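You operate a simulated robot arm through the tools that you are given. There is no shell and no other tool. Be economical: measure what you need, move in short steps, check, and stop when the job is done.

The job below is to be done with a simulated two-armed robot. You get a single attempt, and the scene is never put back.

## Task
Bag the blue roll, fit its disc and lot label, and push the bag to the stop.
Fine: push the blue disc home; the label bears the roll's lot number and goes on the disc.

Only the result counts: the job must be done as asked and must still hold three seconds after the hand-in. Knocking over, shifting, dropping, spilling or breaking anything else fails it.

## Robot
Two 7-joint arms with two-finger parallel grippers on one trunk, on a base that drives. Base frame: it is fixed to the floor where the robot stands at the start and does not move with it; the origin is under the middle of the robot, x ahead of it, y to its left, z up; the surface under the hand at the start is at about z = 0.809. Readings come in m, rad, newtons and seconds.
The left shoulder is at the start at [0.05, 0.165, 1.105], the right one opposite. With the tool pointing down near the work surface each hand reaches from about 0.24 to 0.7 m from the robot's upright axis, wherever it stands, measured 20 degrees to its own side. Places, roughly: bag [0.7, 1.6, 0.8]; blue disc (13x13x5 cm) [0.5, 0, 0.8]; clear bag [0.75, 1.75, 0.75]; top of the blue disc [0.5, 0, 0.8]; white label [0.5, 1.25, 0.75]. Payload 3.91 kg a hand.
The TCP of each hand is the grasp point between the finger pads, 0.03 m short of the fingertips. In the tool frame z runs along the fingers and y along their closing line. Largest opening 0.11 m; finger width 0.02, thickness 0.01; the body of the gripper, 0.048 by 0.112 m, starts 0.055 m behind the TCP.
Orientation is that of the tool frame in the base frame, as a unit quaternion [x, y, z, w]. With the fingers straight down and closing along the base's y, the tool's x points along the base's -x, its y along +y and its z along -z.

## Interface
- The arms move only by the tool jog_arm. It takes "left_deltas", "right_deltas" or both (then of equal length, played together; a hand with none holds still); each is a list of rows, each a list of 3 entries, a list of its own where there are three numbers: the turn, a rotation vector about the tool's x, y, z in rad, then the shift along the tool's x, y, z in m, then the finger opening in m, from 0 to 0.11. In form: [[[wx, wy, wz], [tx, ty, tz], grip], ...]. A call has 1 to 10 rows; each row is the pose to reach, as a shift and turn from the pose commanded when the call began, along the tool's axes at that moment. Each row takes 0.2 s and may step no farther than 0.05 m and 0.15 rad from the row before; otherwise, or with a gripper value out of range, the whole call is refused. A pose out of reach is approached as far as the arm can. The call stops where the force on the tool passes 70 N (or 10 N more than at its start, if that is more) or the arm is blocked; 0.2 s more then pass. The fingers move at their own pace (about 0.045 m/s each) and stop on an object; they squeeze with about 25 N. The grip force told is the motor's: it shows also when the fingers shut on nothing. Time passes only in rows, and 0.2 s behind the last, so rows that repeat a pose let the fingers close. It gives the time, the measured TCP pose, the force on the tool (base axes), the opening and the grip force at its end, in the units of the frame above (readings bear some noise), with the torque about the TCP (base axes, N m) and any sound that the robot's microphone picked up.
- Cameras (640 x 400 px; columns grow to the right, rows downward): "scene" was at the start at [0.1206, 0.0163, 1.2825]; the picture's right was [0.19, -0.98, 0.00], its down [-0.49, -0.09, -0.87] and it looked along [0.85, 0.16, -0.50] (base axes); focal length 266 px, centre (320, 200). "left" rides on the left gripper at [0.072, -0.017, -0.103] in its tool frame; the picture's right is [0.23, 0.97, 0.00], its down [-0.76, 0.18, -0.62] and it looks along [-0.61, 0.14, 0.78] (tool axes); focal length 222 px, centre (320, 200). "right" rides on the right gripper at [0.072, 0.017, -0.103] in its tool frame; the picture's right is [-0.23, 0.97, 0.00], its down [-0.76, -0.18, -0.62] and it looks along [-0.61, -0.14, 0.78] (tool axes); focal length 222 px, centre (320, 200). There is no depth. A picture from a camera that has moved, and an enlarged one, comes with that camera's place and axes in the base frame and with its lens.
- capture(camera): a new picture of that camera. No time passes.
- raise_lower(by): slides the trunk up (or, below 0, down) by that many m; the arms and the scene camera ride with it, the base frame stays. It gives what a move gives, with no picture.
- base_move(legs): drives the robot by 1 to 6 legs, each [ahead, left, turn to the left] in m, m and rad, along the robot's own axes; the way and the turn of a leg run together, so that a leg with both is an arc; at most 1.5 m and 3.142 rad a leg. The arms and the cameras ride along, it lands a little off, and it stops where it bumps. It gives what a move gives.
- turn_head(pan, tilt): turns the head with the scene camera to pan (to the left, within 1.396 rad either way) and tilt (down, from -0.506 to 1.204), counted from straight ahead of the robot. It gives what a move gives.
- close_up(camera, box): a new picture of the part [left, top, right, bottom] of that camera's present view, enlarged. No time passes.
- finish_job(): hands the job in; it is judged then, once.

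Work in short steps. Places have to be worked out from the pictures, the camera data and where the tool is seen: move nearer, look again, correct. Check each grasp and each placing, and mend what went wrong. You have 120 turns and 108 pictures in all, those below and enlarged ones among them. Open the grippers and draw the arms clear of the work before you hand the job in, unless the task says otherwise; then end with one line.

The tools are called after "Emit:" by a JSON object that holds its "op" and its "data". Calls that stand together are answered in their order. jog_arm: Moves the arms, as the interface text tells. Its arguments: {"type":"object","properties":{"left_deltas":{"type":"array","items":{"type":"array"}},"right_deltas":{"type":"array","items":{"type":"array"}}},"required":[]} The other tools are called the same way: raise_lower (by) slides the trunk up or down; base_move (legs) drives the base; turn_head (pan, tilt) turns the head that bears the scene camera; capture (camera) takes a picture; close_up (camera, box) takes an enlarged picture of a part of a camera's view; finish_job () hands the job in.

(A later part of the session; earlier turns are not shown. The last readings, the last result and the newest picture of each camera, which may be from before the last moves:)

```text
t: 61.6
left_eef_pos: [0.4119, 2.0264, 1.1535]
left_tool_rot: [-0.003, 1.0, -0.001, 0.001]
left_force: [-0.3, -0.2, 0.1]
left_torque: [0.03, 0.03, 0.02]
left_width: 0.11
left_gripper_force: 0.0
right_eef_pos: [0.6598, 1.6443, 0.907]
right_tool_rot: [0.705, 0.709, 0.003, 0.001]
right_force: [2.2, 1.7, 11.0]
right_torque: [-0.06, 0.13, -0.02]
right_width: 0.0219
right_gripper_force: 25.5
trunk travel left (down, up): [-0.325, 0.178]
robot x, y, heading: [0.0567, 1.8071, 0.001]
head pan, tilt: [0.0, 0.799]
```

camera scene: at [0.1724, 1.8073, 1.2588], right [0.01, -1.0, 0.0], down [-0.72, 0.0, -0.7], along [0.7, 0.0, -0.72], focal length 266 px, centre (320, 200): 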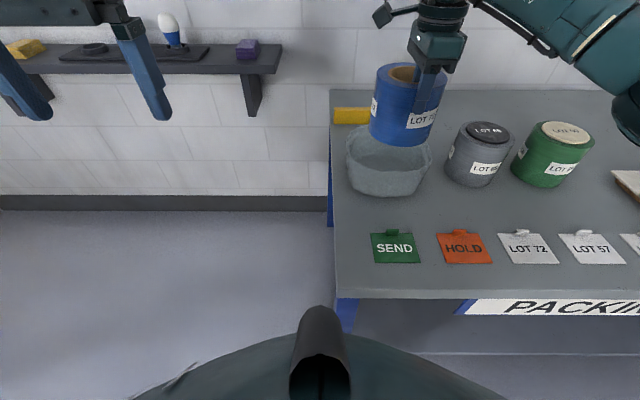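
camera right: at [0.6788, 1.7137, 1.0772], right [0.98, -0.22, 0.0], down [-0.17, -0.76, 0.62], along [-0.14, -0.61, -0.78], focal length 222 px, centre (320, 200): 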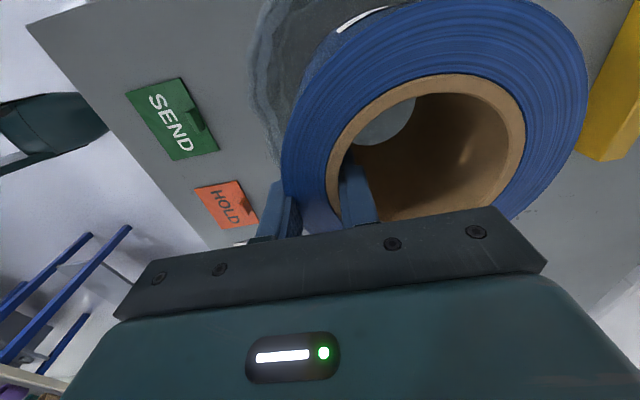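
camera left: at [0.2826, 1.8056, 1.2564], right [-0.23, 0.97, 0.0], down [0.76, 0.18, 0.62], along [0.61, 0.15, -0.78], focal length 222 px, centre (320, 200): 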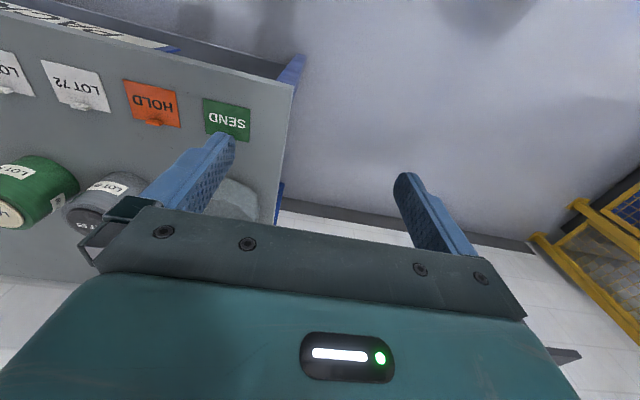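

The roll rests on the bottom. Open a little (to 4 cm) and rise clear.

Emit:
{"op": "jog_arm", "data": {"right_deltas": [[[0, 0, 0], [0, 0, -0.003], 0.04], [[0, 0, 0], [0, 0, -0.003], 0.04], [[0, 0, 0], [0, 0, -0.003], 0.04], [[0, 0, 0], [0, 0, -0.03], 0.04], [[0, 0, 0], [0, 0, -0.06], 0.04], [[0, 0, 0], [0, 0, -0.1], 0.04], [[0, 0, 0], [0, 0, -0.15], 0.04], [[0, 0, 0], [0, 0, -0.2], 0.04]]}}

Emit:
{"op": "capture", "data": {"camera": "right"}}

Emit:
{"op": "capture", "data": {"camera": "scene"}}

```text
t: 63.4
left_eef_pos: [0.4136, 2.0256, 1.1534]
left_tool_rot: [-0.004, 1.0, 0.0, 0.0]
left_force: [-0.3, -0.5, -0.6]
left_torque: [0.0, -0.02, -0.03]
left_width: 0.1099
left_gripper_force: 0.0
right_eef_pos: [0.6579, 1.6444, 1.1043]
right_tool_rot: [0.705, 0.709, 0.0, 0.0]
right_force: [0.2, -0.4, 0.5]
right_torque: [0.01, -0.03, 0.0]
right_width: 0.0402
right_gripper_force: 0.1
trunk travel left (down, up): [-0.325, 0.178]
robot x, y, heading: [0.0573, 1.8062, 0.005]
head pan, tilt: [0.0, 0.799]
```

```text
71 pictures are left
camera right: at [0.6757, 1.716, 1.2073], right [0.98, -0.22, 0.0], down [-0.17, -0.76, 0.62], along [-0.14, -0.61, -0.78], focal length 222 px, centre (320, 200)
```

right: 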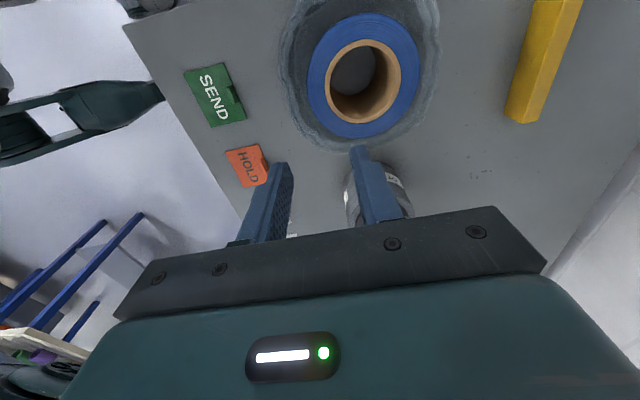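

```text
70 pictures are left
camera scene: at [0.1711, 1.808, 1.2589], right [0.01, -1.0, 0.0], down [-0.72, 0.0, -0.7], along [0.7, 0.0, -0.72], focal length 266 px, centre (320, 200)
```

scene: 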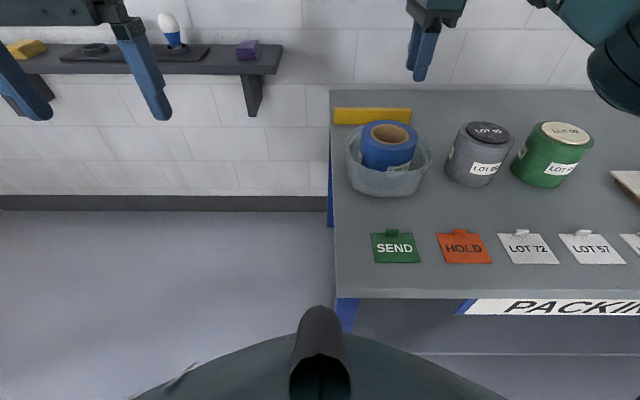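

Roll is in the bag. Retract the right hand and go back for the blue disc.

Emit:
{"op": "jog_arm", "data": {"right_deltas": [[[0, 0, 0], [0, -0.04, -0.03], 0.06], [[0, 0, 0], [0, -0.08, -0.05], 0.06], [[0, 0, 0], [0, -0.12, -0.05], 0.06], [[0, 0, 0], [0, -0.15, -0.05], 0.06]]}}

Emit:
{"op": "base_move", "data": {"legs": [[-0.055, 0, 0], [0, -1.4, 0], [0, -0.18, 0]]}}

Emit:
{"op": "capture", "data": {"camera": "right"}}

Emit:
{"op": "capture", "data": {"camera": "scene"}}

```text
t: 64.4
left_eef_pos: [0.412, 2.0265, 1.1547]
left_tool_rot: [-0.004, 1.0, 0.0, 0.0]
left_force: [0.7, -0.2, 0.0]
left_torque: [-0.01, -0.02, -0.01]
left_width: 0.1103
left_gripper_force: 0.1
right_eef_pos: [0.5078, 1.6411, 1.1538]
right_tool_rot: [0.705, 0.71, 0.0, 0.0]
right_force: [0.1, 0.6, 0.0]
right_torque: [-0.02, 0.04, -0.01]
right_width: 0.0602
right_gripper_force: 0.0
trunk travel left (down, up): [-0.325, 0.178]
robot x, y, heading: [0.0556, 1.8134, 0.004]
head pan, tilt: [0.0, 0.799]
```

```text
t: 79.1
left_eef_pos: [0.3707, 0.4621, 1.1541]
left_tool_rot: [-0.004, 1.0, 0.0, 0.0]
left_force: [0.4, 0.4, -0.8]
left_torque: [0.0, 0.0, 0.01]
left_width: 0.1099
left_gripper_force: 0.2
right_eef_pos: [0.4693, 0.0771, 1.1535]
right_tool_rot: [0.703, 0.711, 0.0, 0.0]
right_force: [0.1, -0.8, 0.5]
right_torque: [0.02, -0.01, 0.0]
right_width: 0.0597
right_gripper_force: 0.0
trunk travel left (down, up): [-0.325, 0.178]
robot x, y, heading: [0.0152, 0.2414, 0.008]
head pan, tilt: [0.0, 0.799]
```

```text
69 pictures are left
camera right: at [0.4861, 0.1495, 1.2565], right [0.98, -0.22, 0.0], down [-0.17, -0.76, 0.62], along [-0.14, -0.61, -0.78], focal length 222 px, centre (320, 200)
```

right: 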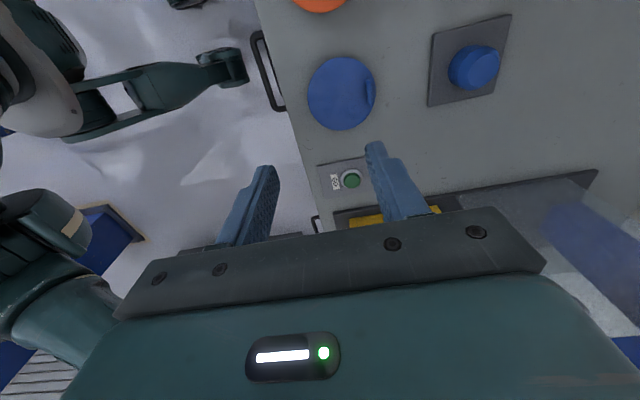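

```text
68 pictures are left
camera scene: at [0.1301, 0.2424, 1.2589], right [0.01, -1.0, 0.0], down [-0.72, -0.01, -0.7], along [0.7, 0.01, -0.72], focal length 266 px, centre (320, 200)
```

scene: 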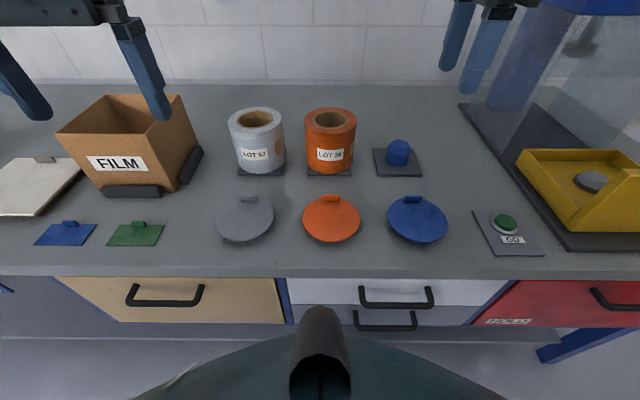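

Tab of the blue disc at about (0.551,0.036,0.83–0.85), its thin side along x. Move the right hand above it and re-look.

Emit:
{"op": "jog_arm", "data": {"right_deltas": [[[0, 0, 0], [-0.01, 0.02, 0.04], 0.05], [[0, 0, 0], [-0.02, 0.04, 0.08], 0.05], [[0, 0, 0], [-0.03, 0.06, 0.12], 0.05], [[0, 0, 0], [-0.041, 0.081, 0.16], 0.05], [[0, 0, 0], [-0.041, 0.081, 0.19], 0.05], [[0, 0, 0], [-0.041, 0.081, 0.19], 0.05]]}}

Emit:
{"op": "capture", "data": {"camera": "right"}}

Emit:
{"op": "close_up", "data": {"camera": "scene", "box": [340, 120, 500, 260]}}

```text
t: 80.5
left_eef_pos: [0.3714, 0.4617, 1.1537]
left_tool_rot: [-0.005, 1.0, 0.0, 0.0]
left_force: [0.3, -0.6, 0.1]
left_torque: [0.02, -0.01, -0.02]
left_width: 0.1099
left_gripper_force: 0.1
right_eef_pos: [0.5511, 0.0391, 0.9644]
right_tool_rot: [0.704, 0.71, 0.0, -0.001]
right_force: [0.5, -1.0, -0.5]
right_torque: [0.0, -0.02, -0.01]
right_width: 0.0504
right_gripper_force: 0.0
trunk travel left (down, up): [-0.325, 0.178]
robot x, y, heading: [0.0184, 0.2452, 0.01]
head pan, tilt: [0.0, 0.799]
```

```text
67 pictures are left
camera right: at [0.5679, 0.1106, 1.0663], right [0.98, -0.22, 0.0], down [-0.17, -0.76, 0.62], along [-0.14, -0.61, -0.78], focal length 222 px, centre (320, 200)
```

right: 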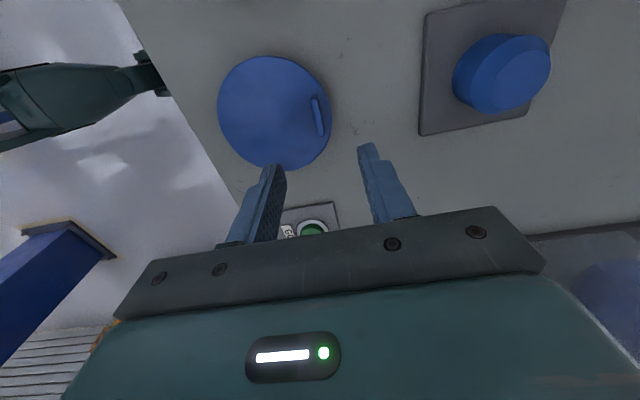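

```text
2.86 times, centred on (420, 190) of scene
camera zoom: at [0.1301, 0.2427, 1.2589], right [0.01, -1.0, 0.0], down [-0.72, -0.01, -0.7], along [0.7, 0.01, -0.72], focal length 759 px, centre (34, 229)
```

zoom: 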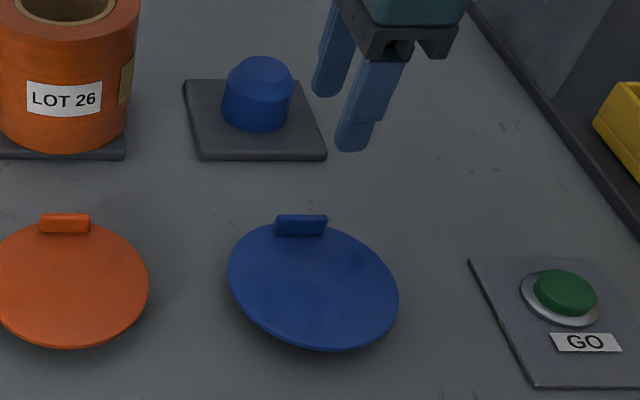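

Tab ≈(0.547,0.040), plate top z≈0.82–0.83. Shift −4 mm in x and descend until fingertips are ≈z 0.85, then look.

Emit:
{"op": "jog_arm", "data": {"right_deltas": [[[0, 0, 0], [0.001, -0.004, 0.03], 0.04], [[0, 0, 0], [0.001, -0.004, 0.06], 0.04], [[0, 0, 0], [0.001, -0.004, 0.085], 0.04], [[0, 0, 0], [0.001, -0.004, 0.085], 0.04]]}}

Emit:
{"op": "capture", "data": {"camera": "right"}}

Emit:
{"op": "close_up", "data": {"camera": "scene", "box": [340, 140, 480, 260]}}

```text
t: 81.5
left_eef_pos: [0.3716, 0.4616, 1.1538]
left_tool_rot: [-0.004, 1.0, 0.0, -0.001]
left_force: [0.9, -0.1, 0.0]
left_torque: [0.0, -0.02, 0.01]
left_width: 0.1098
left_gripper_force: 0.1
right_eef_pos: [0.5477, 0.0379, 0.8793]
right_tool_rot: [0.703, 0.711, 0.0, -0.001]
right_force: [0.0, 0.2, -1.0]
right_torque: [-0.05, 0.01, 0.03]
right_width: 0.0401
right_gripper_force: 0.1
trunk travel left (down, up): [-0.325, 0.178]
robot x, y, heading: [0.0187, 0.2403, 0.011]
head pan, tilt: [0.0, 0.799]
```

```text
65 pictures are left
camera right: at [0.564, 0.1101, 0.9817], right [0.98, -0.22, 0.0], down [-0.17, -0.76, 0.62], along [-0.14, -0.61, -0.78], focal length 222 px, centre (320, 200)
```

right: 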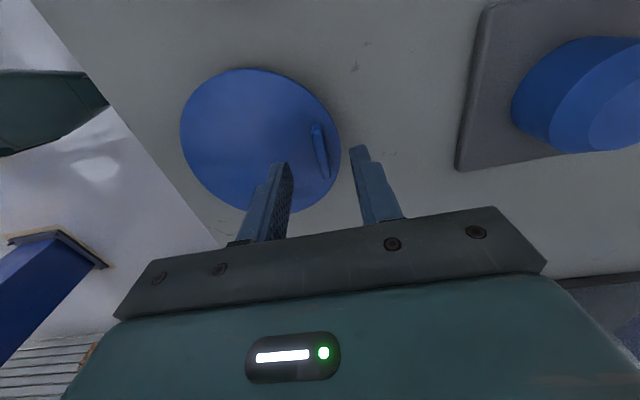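

```text
3.33 times, centred on (410, 200) of scene
camera zoom: at [0.1301, 0.2427, 1.2589], right [0.01, -1.0, 0.0], down [-0.72, -0.01, -0.7], along [0.7, 0.01, -0.72], focal length 886 px, centre (20, 200)
```

zoom: 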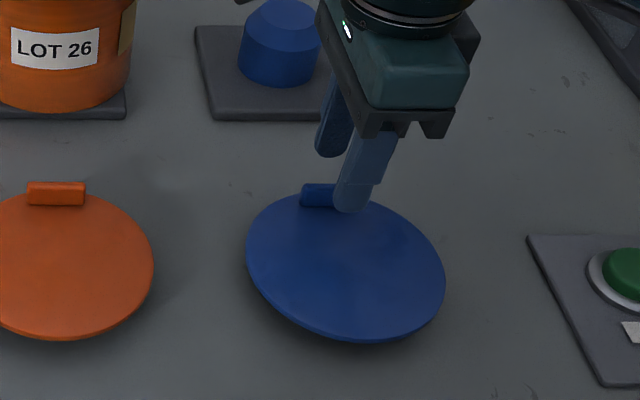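

Tab centre (0.548,0.041), aligned along y, between the fingers. Descend 2 cm, then close.

Emit:
{"op": "jog_arm", "data": {"right_deltas": [[[0, 0, 0], [0.003, 0, 0.01], 0.04], [[0, 0, 0], [0.003, 0, 0.018], 0.04], [[0, 0, 0], [0.003, 0, 0.022], 0.04], [[0, 0, 0], [0.003, 0, 0.022], 0.04]]}}

Emit:
{"op": "capture", "data": {"camera": "right"}}

```text
t: 82.5
left_eef_pos: [0.3716, 0.4628, 1.1541]
left_tool_rot: [-0.006, 1.0, -0.001, 0.001]
left_force: [-0.5, 0.0, 0.2]
left_torque: [-0.01, 0.01, 0.02]
left_width: 0.1098
left_gripper_force: 0.0
right_eef_pos: [0.5465, 0.0425, 0.8582]
right_tool_rot: [0.704, 0.711, 0.0, 0.0]
right_force: [0.0, -0.7, 0.6]
right_torque: [-0.02, 0.01, -0.01]
right_width: 0.0401
right_gripper_force: 0.0
trunk travel left (down, up): [-0.325, 0.178]
robot x, y, heading: [0.0136, 0.2437, 0.01]
head pan, tilt: [0.0, 0.799]
```

```text
63 pictures are left
camera right: at [0.5635, 0.1133, 0.96], right [0.98, -0.22, 0.0], down [-0.17, -0.76, 0.62], along [-0.14, -0.61, -0.78], focal length 222 px, centre (320, 200)
```

right: 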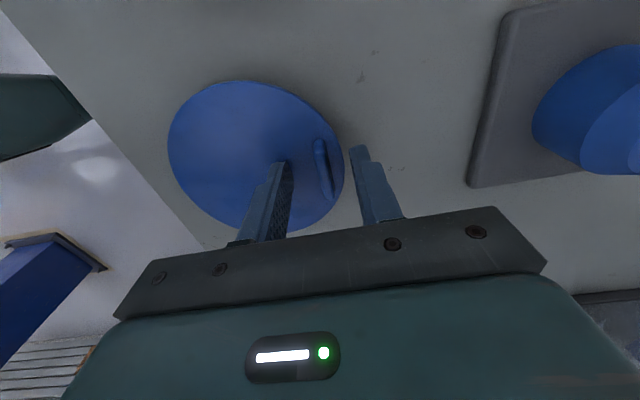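

No contact yet; descend in 3 mm steps to feel the plate.

Emit:
{"op": "jog_arm", "data": {"right_deltas": [[[0, 0, 0], [0, 0, 0.003], 0.03], [[0, 0, 0], [0, 0, 0.005], 0.03], [[0, 0, 0], [0, 0, 0.005], 0.03]]}}

Emit:
{"op": "close_up", "data": {"camera": "right", "box": [220, 100, 420, 250]}}

Emit:
{"op": "close_up", "data": {"camera": "scene", "box": [370, 160, 450, 240]}}

```text
t: 83.3
left_eef_pos: [0.3706, 0.4625, 1.1543]
left_tool_rot: [-0.005, 1.0, 0.0, 0.0]
left_force: [-0.1, 0.1, 0.5]
left_torque: [-0.04, -0.01, -0.05]
left_width: 0.11
left_gripper_force: 0.1
right_eef_pos: [0.5457, 0.0404, 0.8539]
right_tool_rot: [0.704, 0.71, 0.001, 0.002]
right_force: [-0.4, -1.4, 12.3]
right_torque: [-0.04, 0.23, 0.02]
right_width: 0.0302
right_gripper_force: 0.0
trunk travel left (down, up): [-0.325, 0.178]
robot x, y, heading: [0.0155, 0.2409, 0.012]
head pan, tilt: [0.0, 0.799]
```

```text
2.67 times, centred on (320, 175) of right
camera zoom: at [0.563, 0.1133, 0.9564], right [0.98, -0.22, 0.0], down [-0.17, -0.76, 0.62], along [-0.13, -0.61, -0.78], focal length 592 px, centre (320, 267)
```

zoom: 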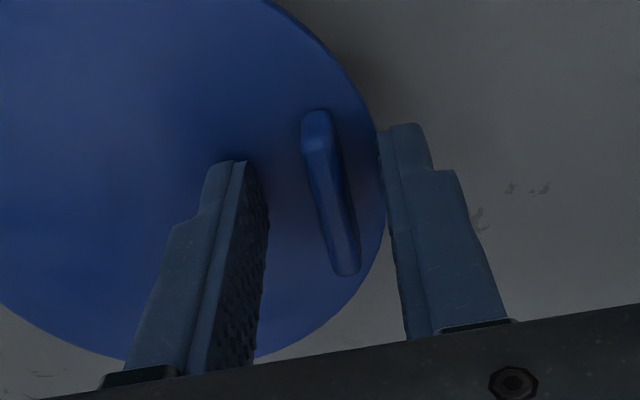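

```text
5.00 times, centred on (410, 200) of scene
camera zoom: at [0.1291, 0.2428, 1.2592], right [0.01, -1.0, 0.0], down [-0.72, -0.01, -0.7], along [0.7, 0.01, -0.72], focal length 1329 px, centre (-130, 200)
```

zoom: 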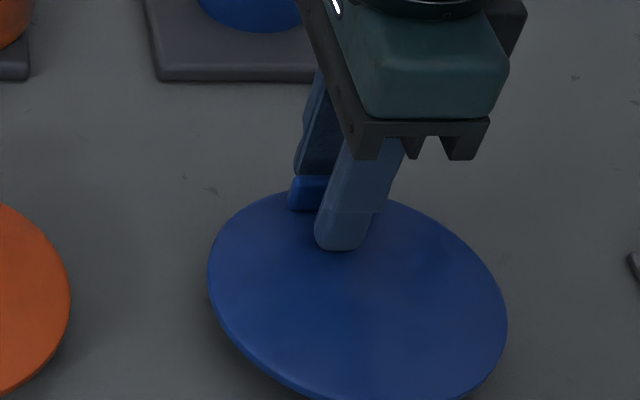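

The fingertip touches the plate (z≈0.824). Raise 2 mm and close on the tab.

Emit:
{"op": "jog_arm", "data": {"right_deltas": [[[0, 0, 0], [0.001, 0, -0.003], 0.03], [[0, 0, 0], [0.001, 0, -0.003], 0.0], [[0, 0, 0], [0.001, 0, -0.003], 0.0], [[0, 0, 0], [0.001, 0, -0.003], 0.0], [[0, 0, 0], [0.001, 0, -0.003], 0.0]]}}

Emit:
{"op": "jog_arm", "data": {"right_deltas": [[[0, 0, 0], [0, 0, -0.015], 0.0], [[0, 0, 0], [0, 0, -0.03], 0.0], [[0, 0, 0], [0, 0, -0.05], 0.0], [[0, 0, 0], [0, 0, -0.05], 0.0]]}}

Emit:
{"op": "capture", "data": {"camera": "scene"}}

Emit:
{"op": "capture", "data": {"camera": "right"}}

```text
t: 84.5
left_eef_pos: [0.3714, 0.4617, 1.1541]
left_tool_rot: [-0.005, 1.0, 0.0, 0.0]
left_force: [-0.5, 0.4, -0.3]
left_torque: [-0.03, 0.02, 0.0]
left_width: 0.1101
left_gripper_force: 0.0
right_eef_pos: [0.5463, 0.0422, 0.8549]
right_tool_rot: [0.704, 0.71, 0.001, -0.001]
right_force: [1.4, 0.3, 0.3]
right_torque: [-0.01, -0.06, 0.0]
right_width: 0.0073
right_gripper_force: 24.9
trunk travel left (down, up): [-0.325, 0.178]
robot x, y, heading: [0.0193, 0.2414, 0.007]
head pan, tilt: [0.0, 0.799]
```

```text
t: 85.5
left_eef_pos: [0.371, 0.4613, 1.1533]
left_tool_rot: [-0.005, 1.0, 0.001, 0.0]
left_force: [-0.5, 0.0, 0.1]
left_torque: [-0.01, -0.02, 0.03]
left_width: 0.1098
left_gripper_force: 0.1
right_eef_pos: [0.546, 0.0417, 0.9068]
right_tool_rot: [0.704, 0.71, 0.0, 0.0]
right_force: [0.4, -0.5, -1.9]
right_torque: [0.0, -0.07, -0.01]
right_width: 0.0072
right_gripper_force: 25.1
trunk travel left (down, up): [-0.325, 0.178]
robot x, y, heading: [0.0159, 0.246, 0.01]
head pan, tilt: [0.0, 0.799]
```

```text
60 pictures are left
camera scene: at [0.1302, 0.2426, 1.2589], right [0.01, -1.0, 0.0], down [-0.72, -0.01, -0.7], along [0.7, 0.01, -0.72], focal length 266 px, centre (320, 200)
```

scene: 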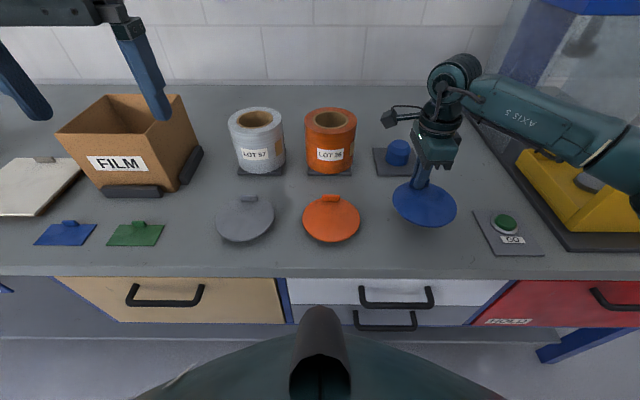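

```text
59 pictures are left
camera right: at [0.564, 0.1135, 1.0081], right [0.98, -0.22, 0.0], down [-0.17, -0.76, 0.62], along [-0.14, -0.61, -0.78], focal length 222 px, centre (320, 200)
```

right: 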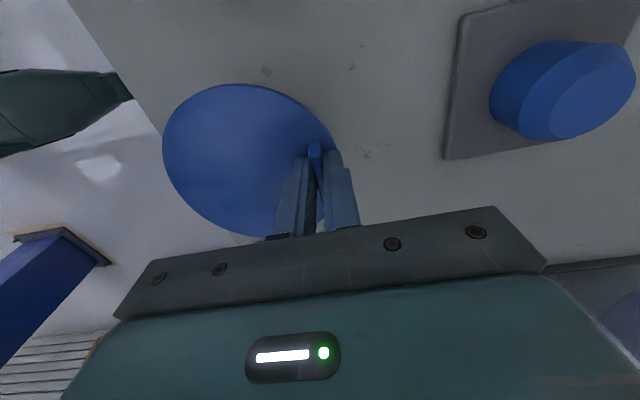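

Disc held by the tab, nearly level. Lift, draw back, and drive to the bag; on the way turn the tool back 90° so the disc hangs to −y of the hand.

Emit:
{"op": "jog_arm", "data": {"right_deltas": [[[0, 0, 0], [0, 0, -0.04], 0.0], [[0, 0, 0], [0, 0, -0.08], 0.0], [[0, 0, 0], [0, 0, -0.12], 0.0], [[0, 0, 0], [0, 0, -0.16], 0.0], [[0, 0, 0], [0, 0, -0.2], 0.0], [[0, 0, 0], [0, -0.03, -0.22], 0.0], [[0, 0, 0], [0, -0.03, -0.22], 0.0]]}}

Emit:
{"op": "base_move", "data": {"legs": [[-0.02, 0, 0], [0, 1.45, 0], [0, 0.2, 0]]}}

Emit:
{"op": "capture", "data": {"camera": "scene"}}

Emit:
{"op": "capture", "data": {"camera": "right"}}

```text
t: 87.1
left_eef_pos: [0.3728, 0.461, 1.1543]
left_tool_rot: [-0.005, 1.0, 0.0, 0.0]
left_force: [-0.5, 0.5, 0.1]
left_torque: [0.01, 0.01, 0.0]
left_width: 0.1101
left_gripper_force: 0.1
right_eef_pos: [0.5163, 0.0429, 1.1248]
right_tool_rot: [0.703, 0.711, 0.0, 0.0]
right_force: [0.6, -0.4, -1.1]
right_torque: [-0.02, -0.03, -0.02]
right_width: 0.0072
right_gripper_force: 25.1
trunk travel left (down, up): [-0.325, 0.178]
robot x, y, heading: [0.0208, 0.2427, 0.014]
head pan, tilt: [0.0, 0.799]
```

```text
t: 102.2
left_eef_pos: [0.3316, 2.1041, 1.1537]
left_tool_rot: [-0.008, 1.0, 0.0, 0.0]
left_force: [0.7, 0.3, -0.5]
left_torque: [-0.07, 0.03, 0.03]
left_width: 0.1099
left_gripper_force: 0.0
right_eef_pos: [0.478, 1.6866, 1.1258]
right_tool_rot: [0.702, 0.712, 0.0, 0.0]
right_force: [-0.5, 0.2, -0.9]
right_torque: [0.03, -0.07, -0.01]
right_width: 0.0074
right_gripper_force: 24.9
trunk travel left (down, up): [-0.325, 0.178]
robot x, y, heading: [-0.0236, 1.884, 0.012]
head pan, tilt: [0.0, 0.799]
```

```text
58 pictures are left
camera scene: at [0.0912, 1.8835, 1.2589], right [0.01, -1.0, 0.0], down [-0.72, -0.01, -0.7], along [0.7, 0.01, -0.72], focal length 266 px, centre (320, 200)
```

scene: 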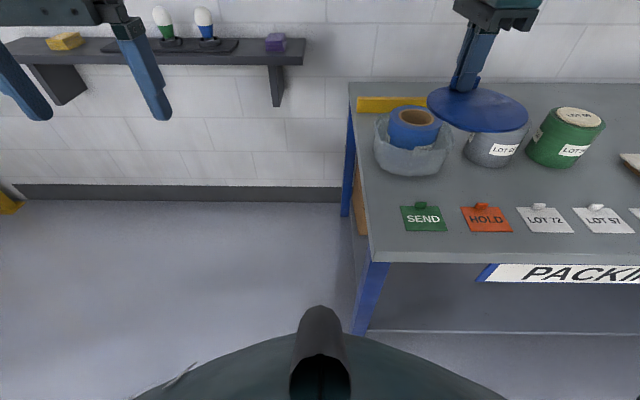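

```text
57 pictures are left
camera right: at [0.4948, 1.7578, 1.227], right [0.98, -0.21, 0.0], down [-0.17, -0.76, 0.62], along [-0.13, -0.61, -0.78], focal length 222 px, centre (320, 200)
```

right: 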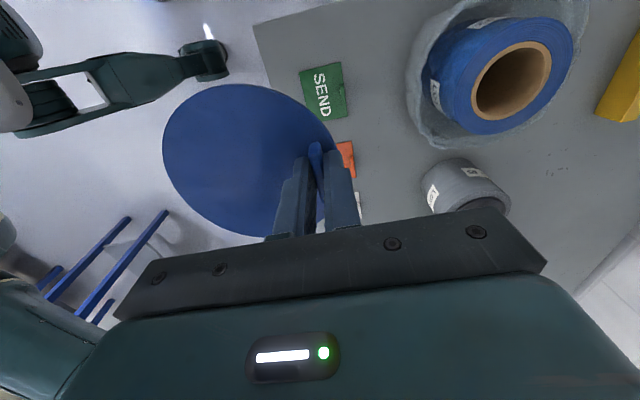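

Now turn the tool −90° (disc swings to −y) while staying high, and edge the base forward 0.1.

Emit:
{"op": "jog_arm", "data": {"right_deltas": [[[0, 0, -0.15], [0, 0, 0], 0.0], [[0, 0, -0.3], [0, 0, 0], 0.0], [[0, 0, -0.45], [0, 0, 0], 0.0], [[0, 0, -0.6], [0, 0, 0], 0.0], [[0, 0, -0.75], [0, 0, 0], 0.0], [[0, 0, -0.9], [0, 0, 0], 0.0], [[0, 0, -1.05], [0, 0, 0], 0.0], [[0, 0, -1.2], [0, 0, 0], 0.0], [[0, 0, -1.35], [0, 0, 0], 0.0], [[0, 0, -1.5], [0, 0, 0], 0.0]]}}

Emit:
{"op": "base_move", "data": {"legs": [[0.1, 0, -0.01]]}}

Emit:
{"op": "capture", "data": {"camera": "scene"}}

Emit:
{"op": "capture", "data": {"camera": "right"}}

```text
t: 104.4
left_eef_pos: [0.3322, 2.1039, 1.1536]
left_tool_rot: [-0.008, 1.0, 0.0, 0.001]
left_force: [0.9, 0.4, 1.1]
left_torque: [0.02, 0.0, 0.01]
left_width: 0.1097
left_gripper_force: 0.1
right_eef_pos: [0.478, 1.6857, 1.1237]
right_tool_rot: [0.027, 1.0, 0.0, 0.0]
right_force: [-1.2, -0.6, -0.7]
right_torque: [0.06, 0.0, -0.01]
right_width: 0.0072
right_gripper_force: 25.0
trunk travel left (down, up): [-0.325, 0.178]
robot x, y, heading: [-0.0214, 1.8836, 0.012]
head pan, tilt: [0.0, 0.799]
```

```text
t: 105.6
left_eef_pos: [0.4357, 2.1014, 1.1539]
left_tool_rot: [-0.003, 1.0, 0.0, 0.0]
left_force: [0.5, 0.0, -0.1]
left_torque: [0.0, 0.0, 0.02]
left_width: 0.1101
left_gripper_force: 0.1
right_eef_pos: [0.577, 1.6815, 1.1228]
right_tool_rot: [0.032, 0.999, 0.0, -0.001]
right_force: [0.9, 0.1, -1.9]
right_torque: [0.08, 0.01, 0.01]
right_width: 0.0074
right_gripper_force: 25.3
trunk travel left (down, up): [-0.325, 0.178]
robot x, y, heading: [0.0774, 1.883, 0.006]
head pan, tilt: [0.0, 0.799]
```

```text
56 pictures are left
camera scene: at [0.1937, 1.8832, 1.2588], right [0.01, -1.0, 0.0], down [-0.72, 0.0, -0.7], along [0.7, 0.0, -0.72], focal length 266 px, centre (320, 200)
```

scene: 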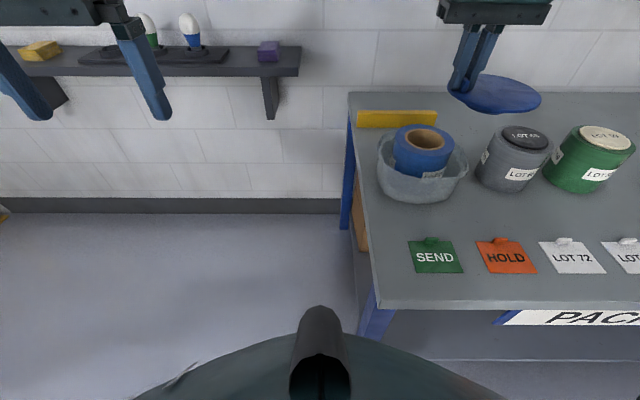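

```text
55 pictures are left
camera right: at [0.5079, 1.7031, 1.2261], right [0.29, 0.96, 0.0], down [0.75, -0.23, 0.62], along [0.6, -0.18, -0.78], focal length 222 px, centre (320, 200)
```

right: 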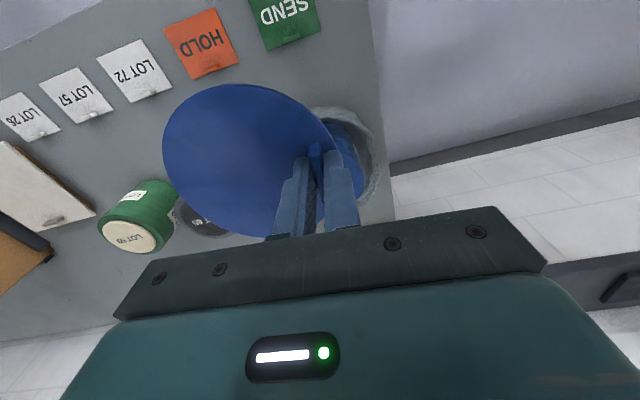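

Bore centre ≈(0.709,1.652), top z≈0.928; disc centre is ≈0.046 to −y of the TCP. Move TCP to ≈(0.709,1.698,1.03), finishing the turn.

Emit:
{"op": "jog_arm", "data": {"right_deltas": [[[0, 0, -0.03], [-0.03, 0.006, 0.03], 0.0], [[0, 0, -0.064], [-0.06, 0.012, 0.06], 0.0], [[0, 0, -0.064], [-0.09, 0.018, 0.08], 0.0], [[0, 0, -0.064], [-0.12, 0.024, 0.09], 0.0], [[0, 0, -0.064], [-0.131, 0.025, 0.09], 0.0], [[0, 0, -0.064], [-0.131, 0.025, 0.09], 0.0]]}}

Emit:
{"op": "capture", "data": {"camera": "right"}}

Emit:
{"op": "close_up", "data": {"camera": "scene", "box": [350, 60, 510, 220]}}

```text
t: 107.0
left_eef_pos: [0.4349, 2.1013, 1.1532]
left_tool_rot: [-0.003, 1.0, 0.0, 0.0]
left_force: [0.3, 1.6, -0.9]
left_torque: [-0.01, 0.0, 0.0]
left_width: 0.1101
left_gripper_force: 0.1
right_eef_pos: [0.7091, 1.6988, 1.0337]
right_tool_rot: [0.0, 1.0, 0.0, 0.0]
right_force: [0.4, -0.5, -0.8]
right_torque: [0.03, 0.01, 0.01]
right_width: 0.0073
right_gripper_force: 25.1
trunk travel left (down, up): [-0.325, 0.178]
robot x, y, heading: [0.0826, 1.8855, 0.004]
head pan, tilt: [0.0, 0.799]
```

```text
54 pictures are left
camera right: at [0.638, 1.7153, 1.1363], right [0.23, 0.97, 0.0], down [0.76, -0.18, 0.62], along [0.61, -0.14, -0.78], focal length 222 px, centre (320, 200)
```

right: 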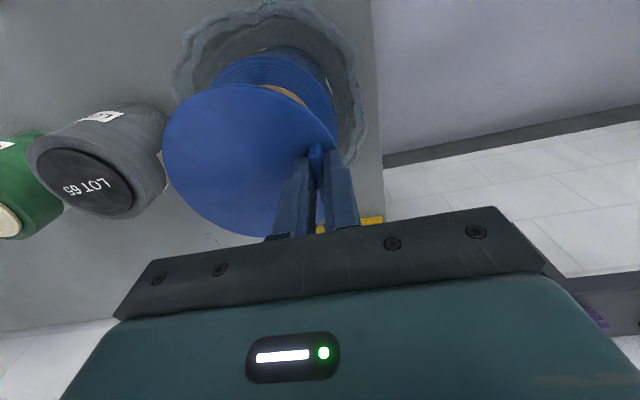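

```text
2.50 times, centred on (430, 140) of scene
camera zoom: at [0.1928, 1.8832, 1.2589], right [0.01, -1.0, 0.0], down [-0.72, 0.0, -0.7], along [0.7, 0.0, -0.72], focal length 664 px, centre (45, 350)
```

zoom: 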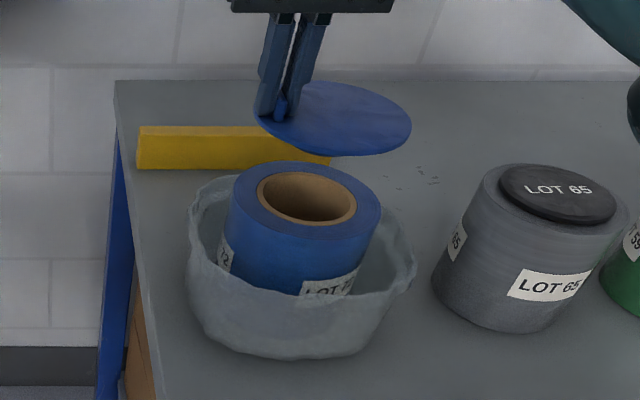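

Disc centre ≈(0.708,1.649) vs bore (0.707,1.653). Shift 3 mm +y and descend to TCP≈0.985, watching force.

Emit:
{"op": "jog_arm", "data": {"right_deltas": [[[0, 0, 0], [0.001, 0.003, 0.015], 0.0], [[0, 0, 0], [0.001, 0.003, 0.03], 0.0], [[0, 0, 0], [0.001, 0.003, 0.04], 0.0], [[0, 0, 0], [0.001, 0.003, 0.045], 0.0], [[0, 0, 0], [0.001, 0.003, 0.045], 0.0]]}}

Emit:
{"op": "close_up", "data": {"camera": "scene", "box": [370, 80, 490, 200]}}

Emit:
{"op": "capture", "data": {"camera": "right"}}

```text
t: 108.2
left_eef_pos: [0.4354, 2.1013, 1.1528]
left_tool_rot: [-0.004, 1.0, 0.0, -0.001]
left_force: [0.6, 0.8, -0.4]
left_torque: [-0.02, 0.0, 0.03]
left_width: 0.1102
left_gripper_force: 0.0
right_eef_pos: [0.708, 1.7017, 0.9887]
right_tool_rot: [0.001, 1.0, 0.001, -0.001]
right_force: [0.5, -0.4, 0.0]
right_torque: [0.05, -0.02, 0.0]
right_width: 0.0075
right_gripper_force: 24.6
trunk travel left (down, up): [-0.325, 0.178]
robot x, y, heading: [0.0847, 1.8833, 0.008]
head pan, tilt: [0.0, 0.799]
```

```text
3.33 times, centred on (430, 140) of scene
camera zoom: at [0.1928, 1.8832, 1.2589], right [0.01, -1.0, 0.0], down [-0.72, 0.0, -0.7], along [0.7, 0.0, -0.72], focal length 886 px, centre (-47, 400)
```

zoom: 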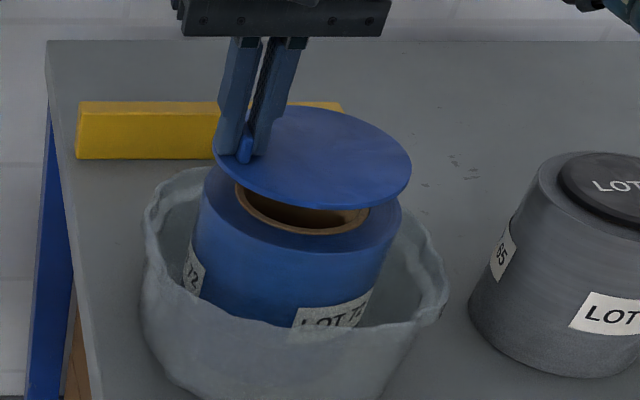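

```text
51 pictures are left
camera right: at [0.6364, 1.7178, 1.0913], right [0.23, 0.97, 0.0], down [0.76, -0.18, 0.62], along [0.61, -0.14, -0.78], focal length 222 px, centre (320, 200)
```

right: 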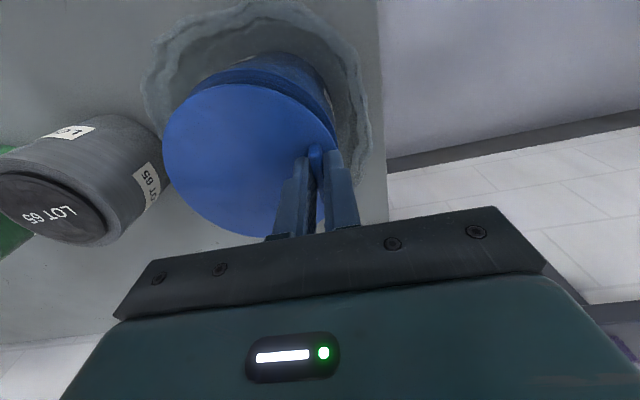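

Well aligned. Continue down slowly until the plate seats or force builds.

Emit:
{"op": "jog_arm", "data": {"right_deltas": [[[0, 0, 0], [0, -0.001, 0.005], 0.0], [[0, 0, 0], [0, -0.001, 0.01], 0.0], [[0, 0, 0], [0, -0.001, 0.015], 0.0], [[0, 0, 0], [0, -0.001, 0.019], 0.0], [[0, 0, 0], [0, -0.001, 0.019], 0.0]]}}

Emit:
{"op": "close_up", "data": {"camera": "scene", "box": [370, 80, 490, 200]}}

```text
t: 109.4
left_eef_pos: [0.4358, 2.1031, 1.1541]
left_tool_rot: [-0.003, 1.0, 0.0, 0.0]
left_force: [0.4, -0.1, 0.1]
left_torque: [0.02, 0.03, 0.02]
left_width: 0.1099
left_gripper_force: 0.0
right_eef_pos: [0.7068, 1.7002, 0.9681]
right_tool_rot: [0.001, 1.0, 0.0, -0.001]
right_force: [-1.1, -1.8, -1.6]
right_torque: [-0.08, 0.02, -0.01]
right_width: 0.0072
right_gripper_force: 24.8
trunk travel left (down, up): [-0.325, 0.178]
robot x, y, heading: [0.0817, 1.8802, 0.006]
head pan, tilt: [0.0, 0.799]
```

```text
3.33 times, centred on (430, 140) of scene
camera zoom: at [0.1928, 1.883, 1.2588], right [0.01, -1.0, 0.0], down [-0.72, 0.0, -0.7], along [0.7, 0.0, -0.72], focal length 886 px, centre (-47, 400)
```

zoom: 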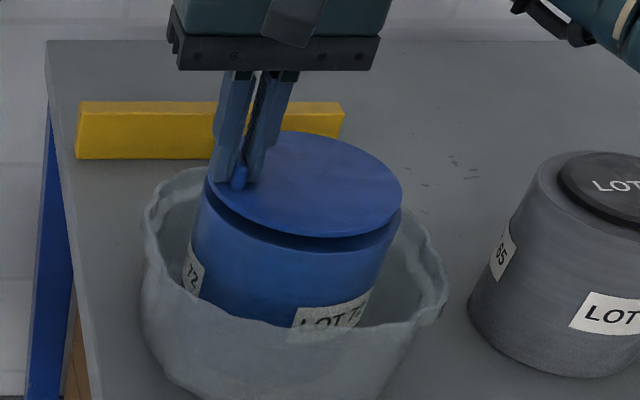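

Slight contact; the plug seems to be entering. Continue down in small steps.

Emit:
{"op": "jog_arm", "data": {"right_deltas": [[[0, 0, 0], [0, 0, 0.004], 0.0], [[0, 0, 0], [0, 0, 0.008], 0.0], [[0, 0, 0], [0, 0, 0.008], 0.0]]}}

Emit:
{"op": "close_up", "data": {"camera": "scene", "box": [370, 80, 490, 200]}}

```text
t: 110.2
left_eef_pos: [0.4343, 2.1032, 1.155]
left_tool_rot: [-0.003, 1.0, 0.0, 0.0]
left_force: [0.8, 0.0, -0.7]
left_torque: [0.0, 0.0, -0.01]
left_width: 0.1098
left_gripper_force: 0.1
right_eef_pos: [0.7081, 1.7002, 0.962]
right_tool_rot: [0.001, 1.0, 0.0, 0.0]
right_force: [-2.1, -1.2, 3.4]
right_torque: [-0.13, 0.1, -0.13]
right_width: 0.0072
right_gripper_force: 24.6
trunk travel left (down, up): [-0.325, 0.178]
robot x, y, heading: [0.0827, 1.8846, 0.011]
head pan, tilt: [0.0, 0.799]
```

```text
3.33 times, centred on (430, 140) of scene
camera zoom: at [0.1922, 1.8833, 1.259], right [0.01, -1.0, 0.0], down [-0.72, 0.0, -0.7], along [0.7, 0.0, -0.72], focal length 886 px, centre (-47, 400)
```

zoom: 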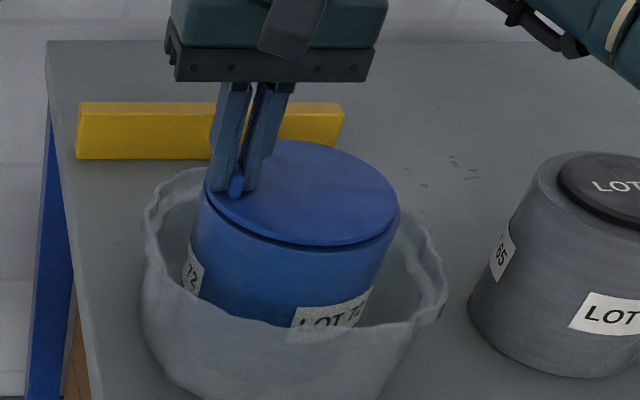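

Disc nearly seated with a small gap. Release the tab, rise, then press on the middle with closed fingers.

Emit:
{"op": "jog_arm", "data": {"right_deltas": [[[0, 0, 0], [0, 0, -0.001], 0.03], [[0, 0, 0], [0, 0, -0.001], 0.03], [[0, 0, 0], [0, 0, -0.001], 0.03], [[0, 0, 0], [0, 0, -0.02], 0.03], [[0, 0, 0], [0, 0, -0.05], 0.01], [[0, 0, 0], [0, -0.025, -0.06], 0.0], [[0, 0, 0], [0, -0.048, -0.06], 0.0], [[0, 0, 0], [0, -0.048, -0.06], 0.0]]}}

Emit:
{"op": "close_up", "data": {"camera": "scene", "box": [370, 60, 510, 200]}}

Emit:
{"op": "capture", "data": {"camera": "right"}}

```text
t: 112.0
left_eef_pos: [0.4351, 2.102, 1.1535]
left_tool_rot: [-0.004, 1.0, 0.0, 0.0]
left_force: [-0.5, 1.1, 0.2]
left_torque: [-0.05, 0.0, -0.02]
left_width: 0.1099
left_gripper_force: 0.0
right_eef_pos: [0.7088, 1.6513, 1.0231]
right_tool_rot: [0.001, 1.0, 0.0, 0.001]
right_force: [-0.3, -0.4, -0.2]
right_torque: [0.01, 0.01, 0.02]
right_width: 0.0
right_gripper_force: 25.2
trunk travel left (down, up): [-0.325, 0.178]
robot x, y, heading: [0.082, 1.881, 0.005]
head pan, tilt: [0.0, 0.799]
```

```text
2.86 times, centred on (440, 130) of scene
camera zoom: at [0.1927, 1.8834, 1.2589], right [0.01, -1.0, 0.0], down [-0.72, 0.0, -0.7], along [0.7, 0.0, -0.72], focal length 759 px, centre (-23, 400)
```

zoom: 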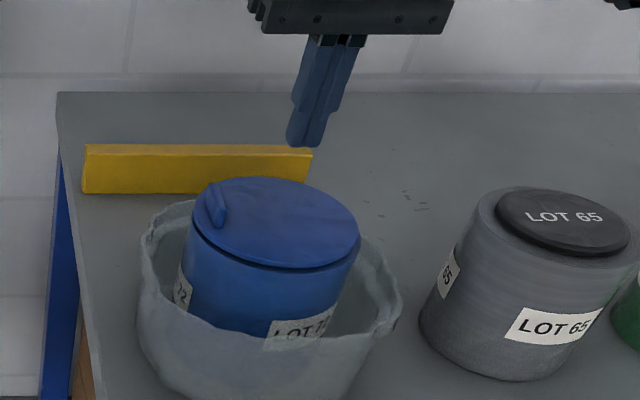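

```text
47 pictures are left
camera right: at [0.6377, 1.668, 1.1252], right [0.23, 0.97, 0.0], down [0.76, -0.18, 0.62], along [0.61, -0.14, -0.78], focal length 222 px, centre (320, 200)
```

right: 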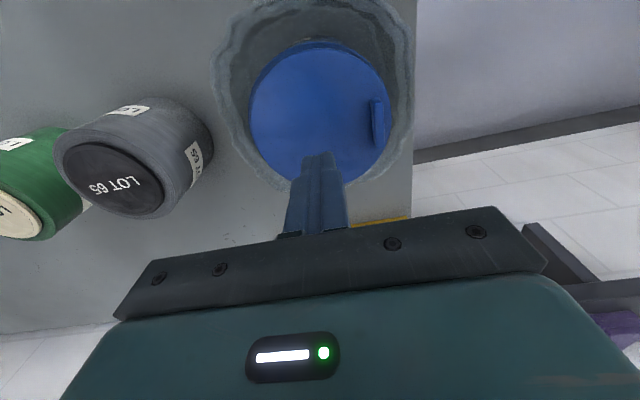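

Disc is on. Press down at the centre with the closed fingers until the force builds.

Emit:
{"op": "jog_arm", "data": {"right_deltas": [[[0, 0, 0], [0, 0, 0.03], 0.0], [[0, 0, 0], [0, 0, 0.05], 0.0], [[0, 0, 0], [0, 0, 0.056], 0.0], [[0, 0, 0], [0, 0, 0.06], 0.0], [[0, 0, 0], [0, 0, 0.064], 0.0], [[0, 0, 0], [0, 0, 0.068], 0.0], [[0, 0, 0], [0, 0, 0.072], 0.0]]}}

Emit:
{"op": "close_up", "data": {"camera": "scene", "box": [370, 80, 490, 200]}}

```text
t: 113.6
left_eef_pos: [0.4308, 2.1018, 1.1571]
left_tool_rot: [-0.002, 1.0, -0.001, 0.003]
left_force: [-0.1, -1.4, -1.0]
left_torque: [-0.01, 0.0, 0.02]
left_width: 0.1102
left_gripper_force: 0.1
right_eef_pos: [0.7072, 1.6531, 0.9611]
right_tool_rot: [0.002, 1.0, 0.001, 0.009]
right_force: [1.1, -6.0, 47.3]
right_torque: [-0.19, -0.03, -0.01]
right_width: 0.0
right_gripper_force: 25.3
trunk travel left (down, up): [-0.325, 0.178]
robot x, y, heading: [0.0827, 1.8826, 0.006]
head pan, tilt: [0.0, 0.799]
```

```text
3.33 times, centred on (430, 140) of scene
camera zoom: at [0.1882, 1.8843, 1.2601], right [0.0, -1.0, 0.0], down [-0.71, 0.0, -0.7], along [0.7, 0.0, -0.71], focal length 886 px, centre (-47, 400)
```

zoom: 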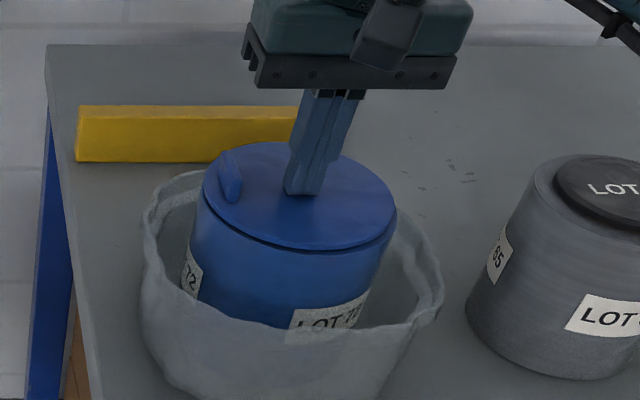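

47 N so far. Push a bit harder (up to the limit).

Emit:
{"op": "jog_arm", "data": {"right_deltas": [[[0, 0, 0], [0, 0, 0.003], 0.0], [[0, 0, 0], [0, 0, 0.006], 0.0], [[0, 0, 0], [0, 0, 0.009], 0.0], [[0, 0, 0], [0, 0, 0.012], 0.0], [[0, 0, 0], [0, 0, 0.012], 0.0]]}}

Emit:
{"op": "close_up", "data": {"camera": "scene", "box": [380, 90, 470, 180]}}

```text
t: 114.4
left_eef_pos: [0.4324, 2.1023, 1.1539]
left_tool_rot: [-0.003, 1.0, -0.001, 0.001]
left_force: [0.0, 0.6, -0.8]
left_torque: [-0.01, 0.02, 0.0]
left_width: 0.1101
left_gripper_force: 0.0
right_eef_pos: [0.7111, 1.6529, 0.962]
right_tool_rot: [0.002, 1.0, 0.003, 0.016]
right_force: [-4.0, -0.8, 26.5]
right_torque: [-0.05, 0.32, 0.07]
right_width: 0.0
right_gripper_force: 24.9
trunk travel left (down, up): [-0.325, 0.178]
robot x, y, heading: [0.0773, 1.885, 0.003]
head pan, tilt: [0.0, 0.799]
stopped in row 3 (right hand): the force on the tool passed its limit at 72 N (the readings are from after the stop); the commanded pose is now the measured one
```

```text
4.44 times, centred on (425, 135) of scene
camera zoom: at [0.1907, 1.8839, 1.2583], right [0.0, -1.0, 0.0], down [-0.72, 0.0, -0.7], along [0.7, 0.0, -0.72], focal length 1181 px, centre (-147, 489)
```

zoom: 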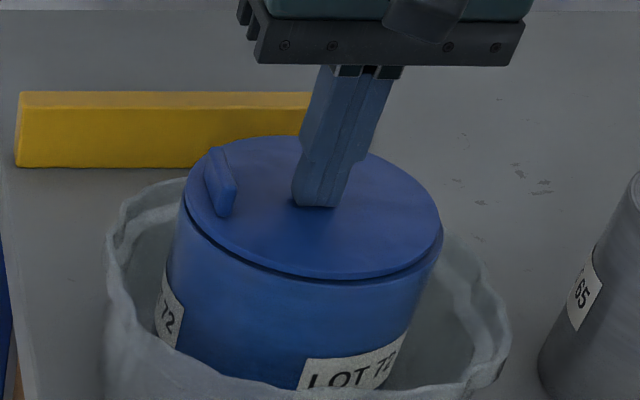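

Over 70 N was applied without motion, so it appears home. Rise and inspect the gap closely.

Emit:
{"op": "jog_arm", "data": {"right_deltas": [[[0, 0, 0], [0, 0, -0.02], 0.0], [[0, 0, 0], [0, 0, -0.05], 0.0], [[0, 0, 0], [0.03, 0, -0.06], 0.0], [[0, 0, 0], [0.07, 0, -0.06], 0.0], [[0, 0, 0], [0.11, 0, -0.06], 0.0], [[0, 0, 0], [0.11, 0, -0.06], 0.0]]}}

Emit:
{"op": "close_up", "data": {"camera": "right", "box": [220, 60, 460, 210]}}

Emit:
{"op": "close_up", "data": {"camera": "scene", "box": [370, 100, 470, 200]}}

```text
t: 115.8
left_eef_pos: [0.4351, 2.1016, 1.1548]
left_tool_rot: [-0.002, 1.0, 0.001, 0.0]
left_force: [0.0, -1.1, -0.2]
left_torque: [0.04, -0.01, 0.0]
left_width: 0.1102
left_gripper_force: 0.0
right_eef_pos: [0.5999, 1.6527, 1.0157]
right_tool_rot: [0.002, 1.0, 0.002, 0.012]
right_force: [0.4, 0.1, 0.5]
right_torque: [0.03, 0.04, 0.0]
right_width: 0.0
right_gripper_force: 24.8
trunk travel left (down, up): [-0.325, 0.178]
robot x, y, heading: [0.0813, 1.8802, 0.01]
head pan, tilt: [0.0, 0.799]
```

```text
2.67 times, centred on (340, 135) of right
camera zoom: at [0.5256, 1.6691, 1.1159], right [0.23, 0.97, 0.01], down [0.75, -0.18, 0.64], along [0.62, -0.14, -0.77], focal length 592 px, centre (267, 373)
```

zoom: 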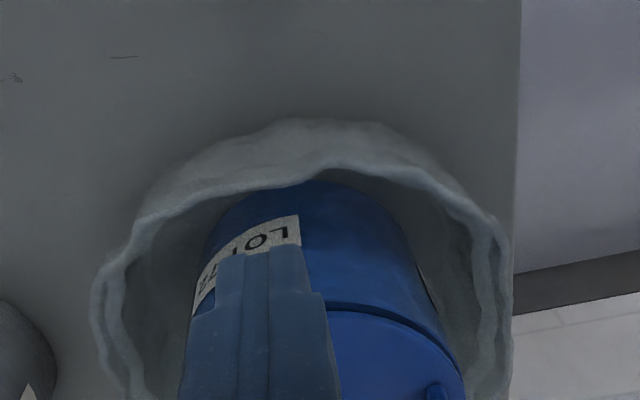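

```text
4.00 times, centred on (420, 150) of scene
camera zoom: at [0.1928, 1.8832, 1.2589], right [0.0, -1.0, 0.0], down [-0.72, 0.0, -0.7], along [0.7, 0.0, -0.72], focal length 1063 px, centre (-80, 400)
```

zoom: 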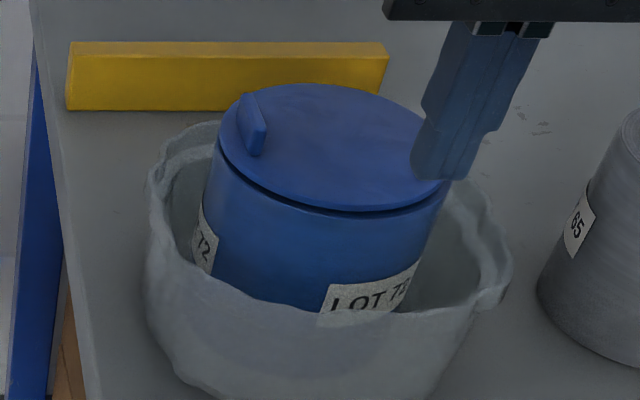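

Possibly a slight gap or shadow under the flange. Press also near the front edge to make sure it's seated and read heights.

Emit:
{"op": "jog_arm", "data": {"right_deltas": [[[0, 0, 0], [-0.035, 0, 0], 0.0], [[0, 0, 0], [-0.068, 0, 0.02], 0.0], [[0, 0, 0], [-0.068, 0, 0.045], 0.0], [[0, 0, 0], [-0.068, 0, 0.054], 0.0], [[0, 0, 0], [-0.068, 0, 0.058], 0.0], [[0, 0, 0], [-0.068, 0, 0.062], 0.0], [[0, 0, 0], [-0.068, 0, 0.065], 0.0], [[0, 0, 0], [-0.068, 0, 0.065], 0.0]]}}

Emit:
{"op": "jog_arm", "data": {"right_deltas": [[[0, 0, 0], [0, 0, -0.02], 0.0], [[0, 0, 0], [-0.04, -0.02, -0.02], 0.0], [[0, 0, 0], [-0.06, -0.04, -0.015], 0.0], [[0, 0, 0], [-0.06, -0.04, -0.008], 0.0], [[0, 0, 0], [-0.06, -0.04, -0.004], 0.0], [[0, 0, 0], [-0.06, -0.04, 0.0], 0.0], [[0, 0, 0], [-0.06, -0.04, 0.002], 0.0], [[0, 0, 0], [-0.06, -0.04, 0.002], 0.0]]}}

Emit:
{"op": "close_up", "data": {"camera": "scene", "box": [370, 100, 470, 200]}}

```text
t: 117.6
left_eef_pos: [0.4308, 2.1014, 1.155]
left_tool_rot: [-0.003, 1.0, -0.001, 0.003]
left_force: [-0.7, -0.7, -0.3]
left_torque: [0.0, 0.02, -0.02]
left_width: 0.1097
left_gripper_force: 0.1
right_eef_pos: [0.6688, 1.6537, 0.9611]
right_tool_rot: [0.002, 1.0, 0.004, 0.021]
right_force: [-0.7, -4.6, 46.9]
right_torque: [-0.15, 0.26, -0.04]
right_width: 0.0002
right_gripper_force: 25.6
trunk travel left (down, up): [-0.325, 0.178]
robot x, y, heading: [0.0776, 1.8826, 0.004]
head pan, tilt: [0.0, 0.799]
```

```text
t: 119.4
left_eef_pos: [0.4306, 2.1019, 1.155]
left_tool_rot: [-0.003, 1.0, -0.001, 0.002]
left_force: [0.9, 0.1, 0.9]
left_torque: [0.01, -0.02, -0.03]
left_width: 0.1098
left_gripper_force: 0.0
right_eef_pos: [0.728, 1.6114, 0.9608]
right_tool_rot: [0.003, 1.0, 0.002, 0.021]
right_force: [1.0, -12.7, 47.8]
right_torque: [-0.27, 0.4, 0.06]
right_width: 0.0
right_gripper_force: 25.3
trunk travel left (down, up): [-0.325, 0.178]
robot x, y, heading: [0.0795, 1.8802, 0.002]
head pan, tilt: [0.0, 0.799]
```

```text
4.00 times, centred on (420, 150) of scene
camera zoom: at [0.1879, 1.8839, 1.2597], right [0.0, -1.0, 0.0], down [-0.71, 0.0, -0.7], along [0.7, 0.0, -0.71], focal length 1063 px, centre (-80, 400)
```

zoom: 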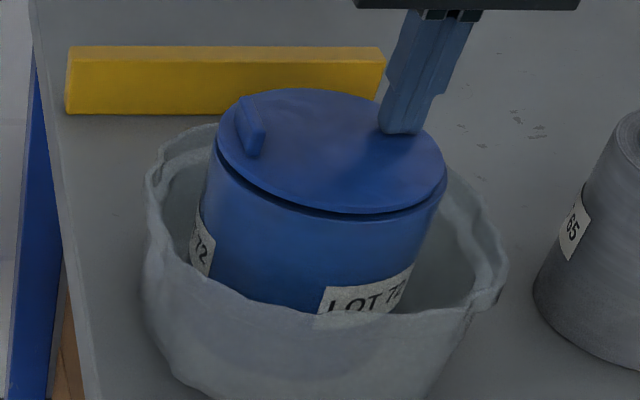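

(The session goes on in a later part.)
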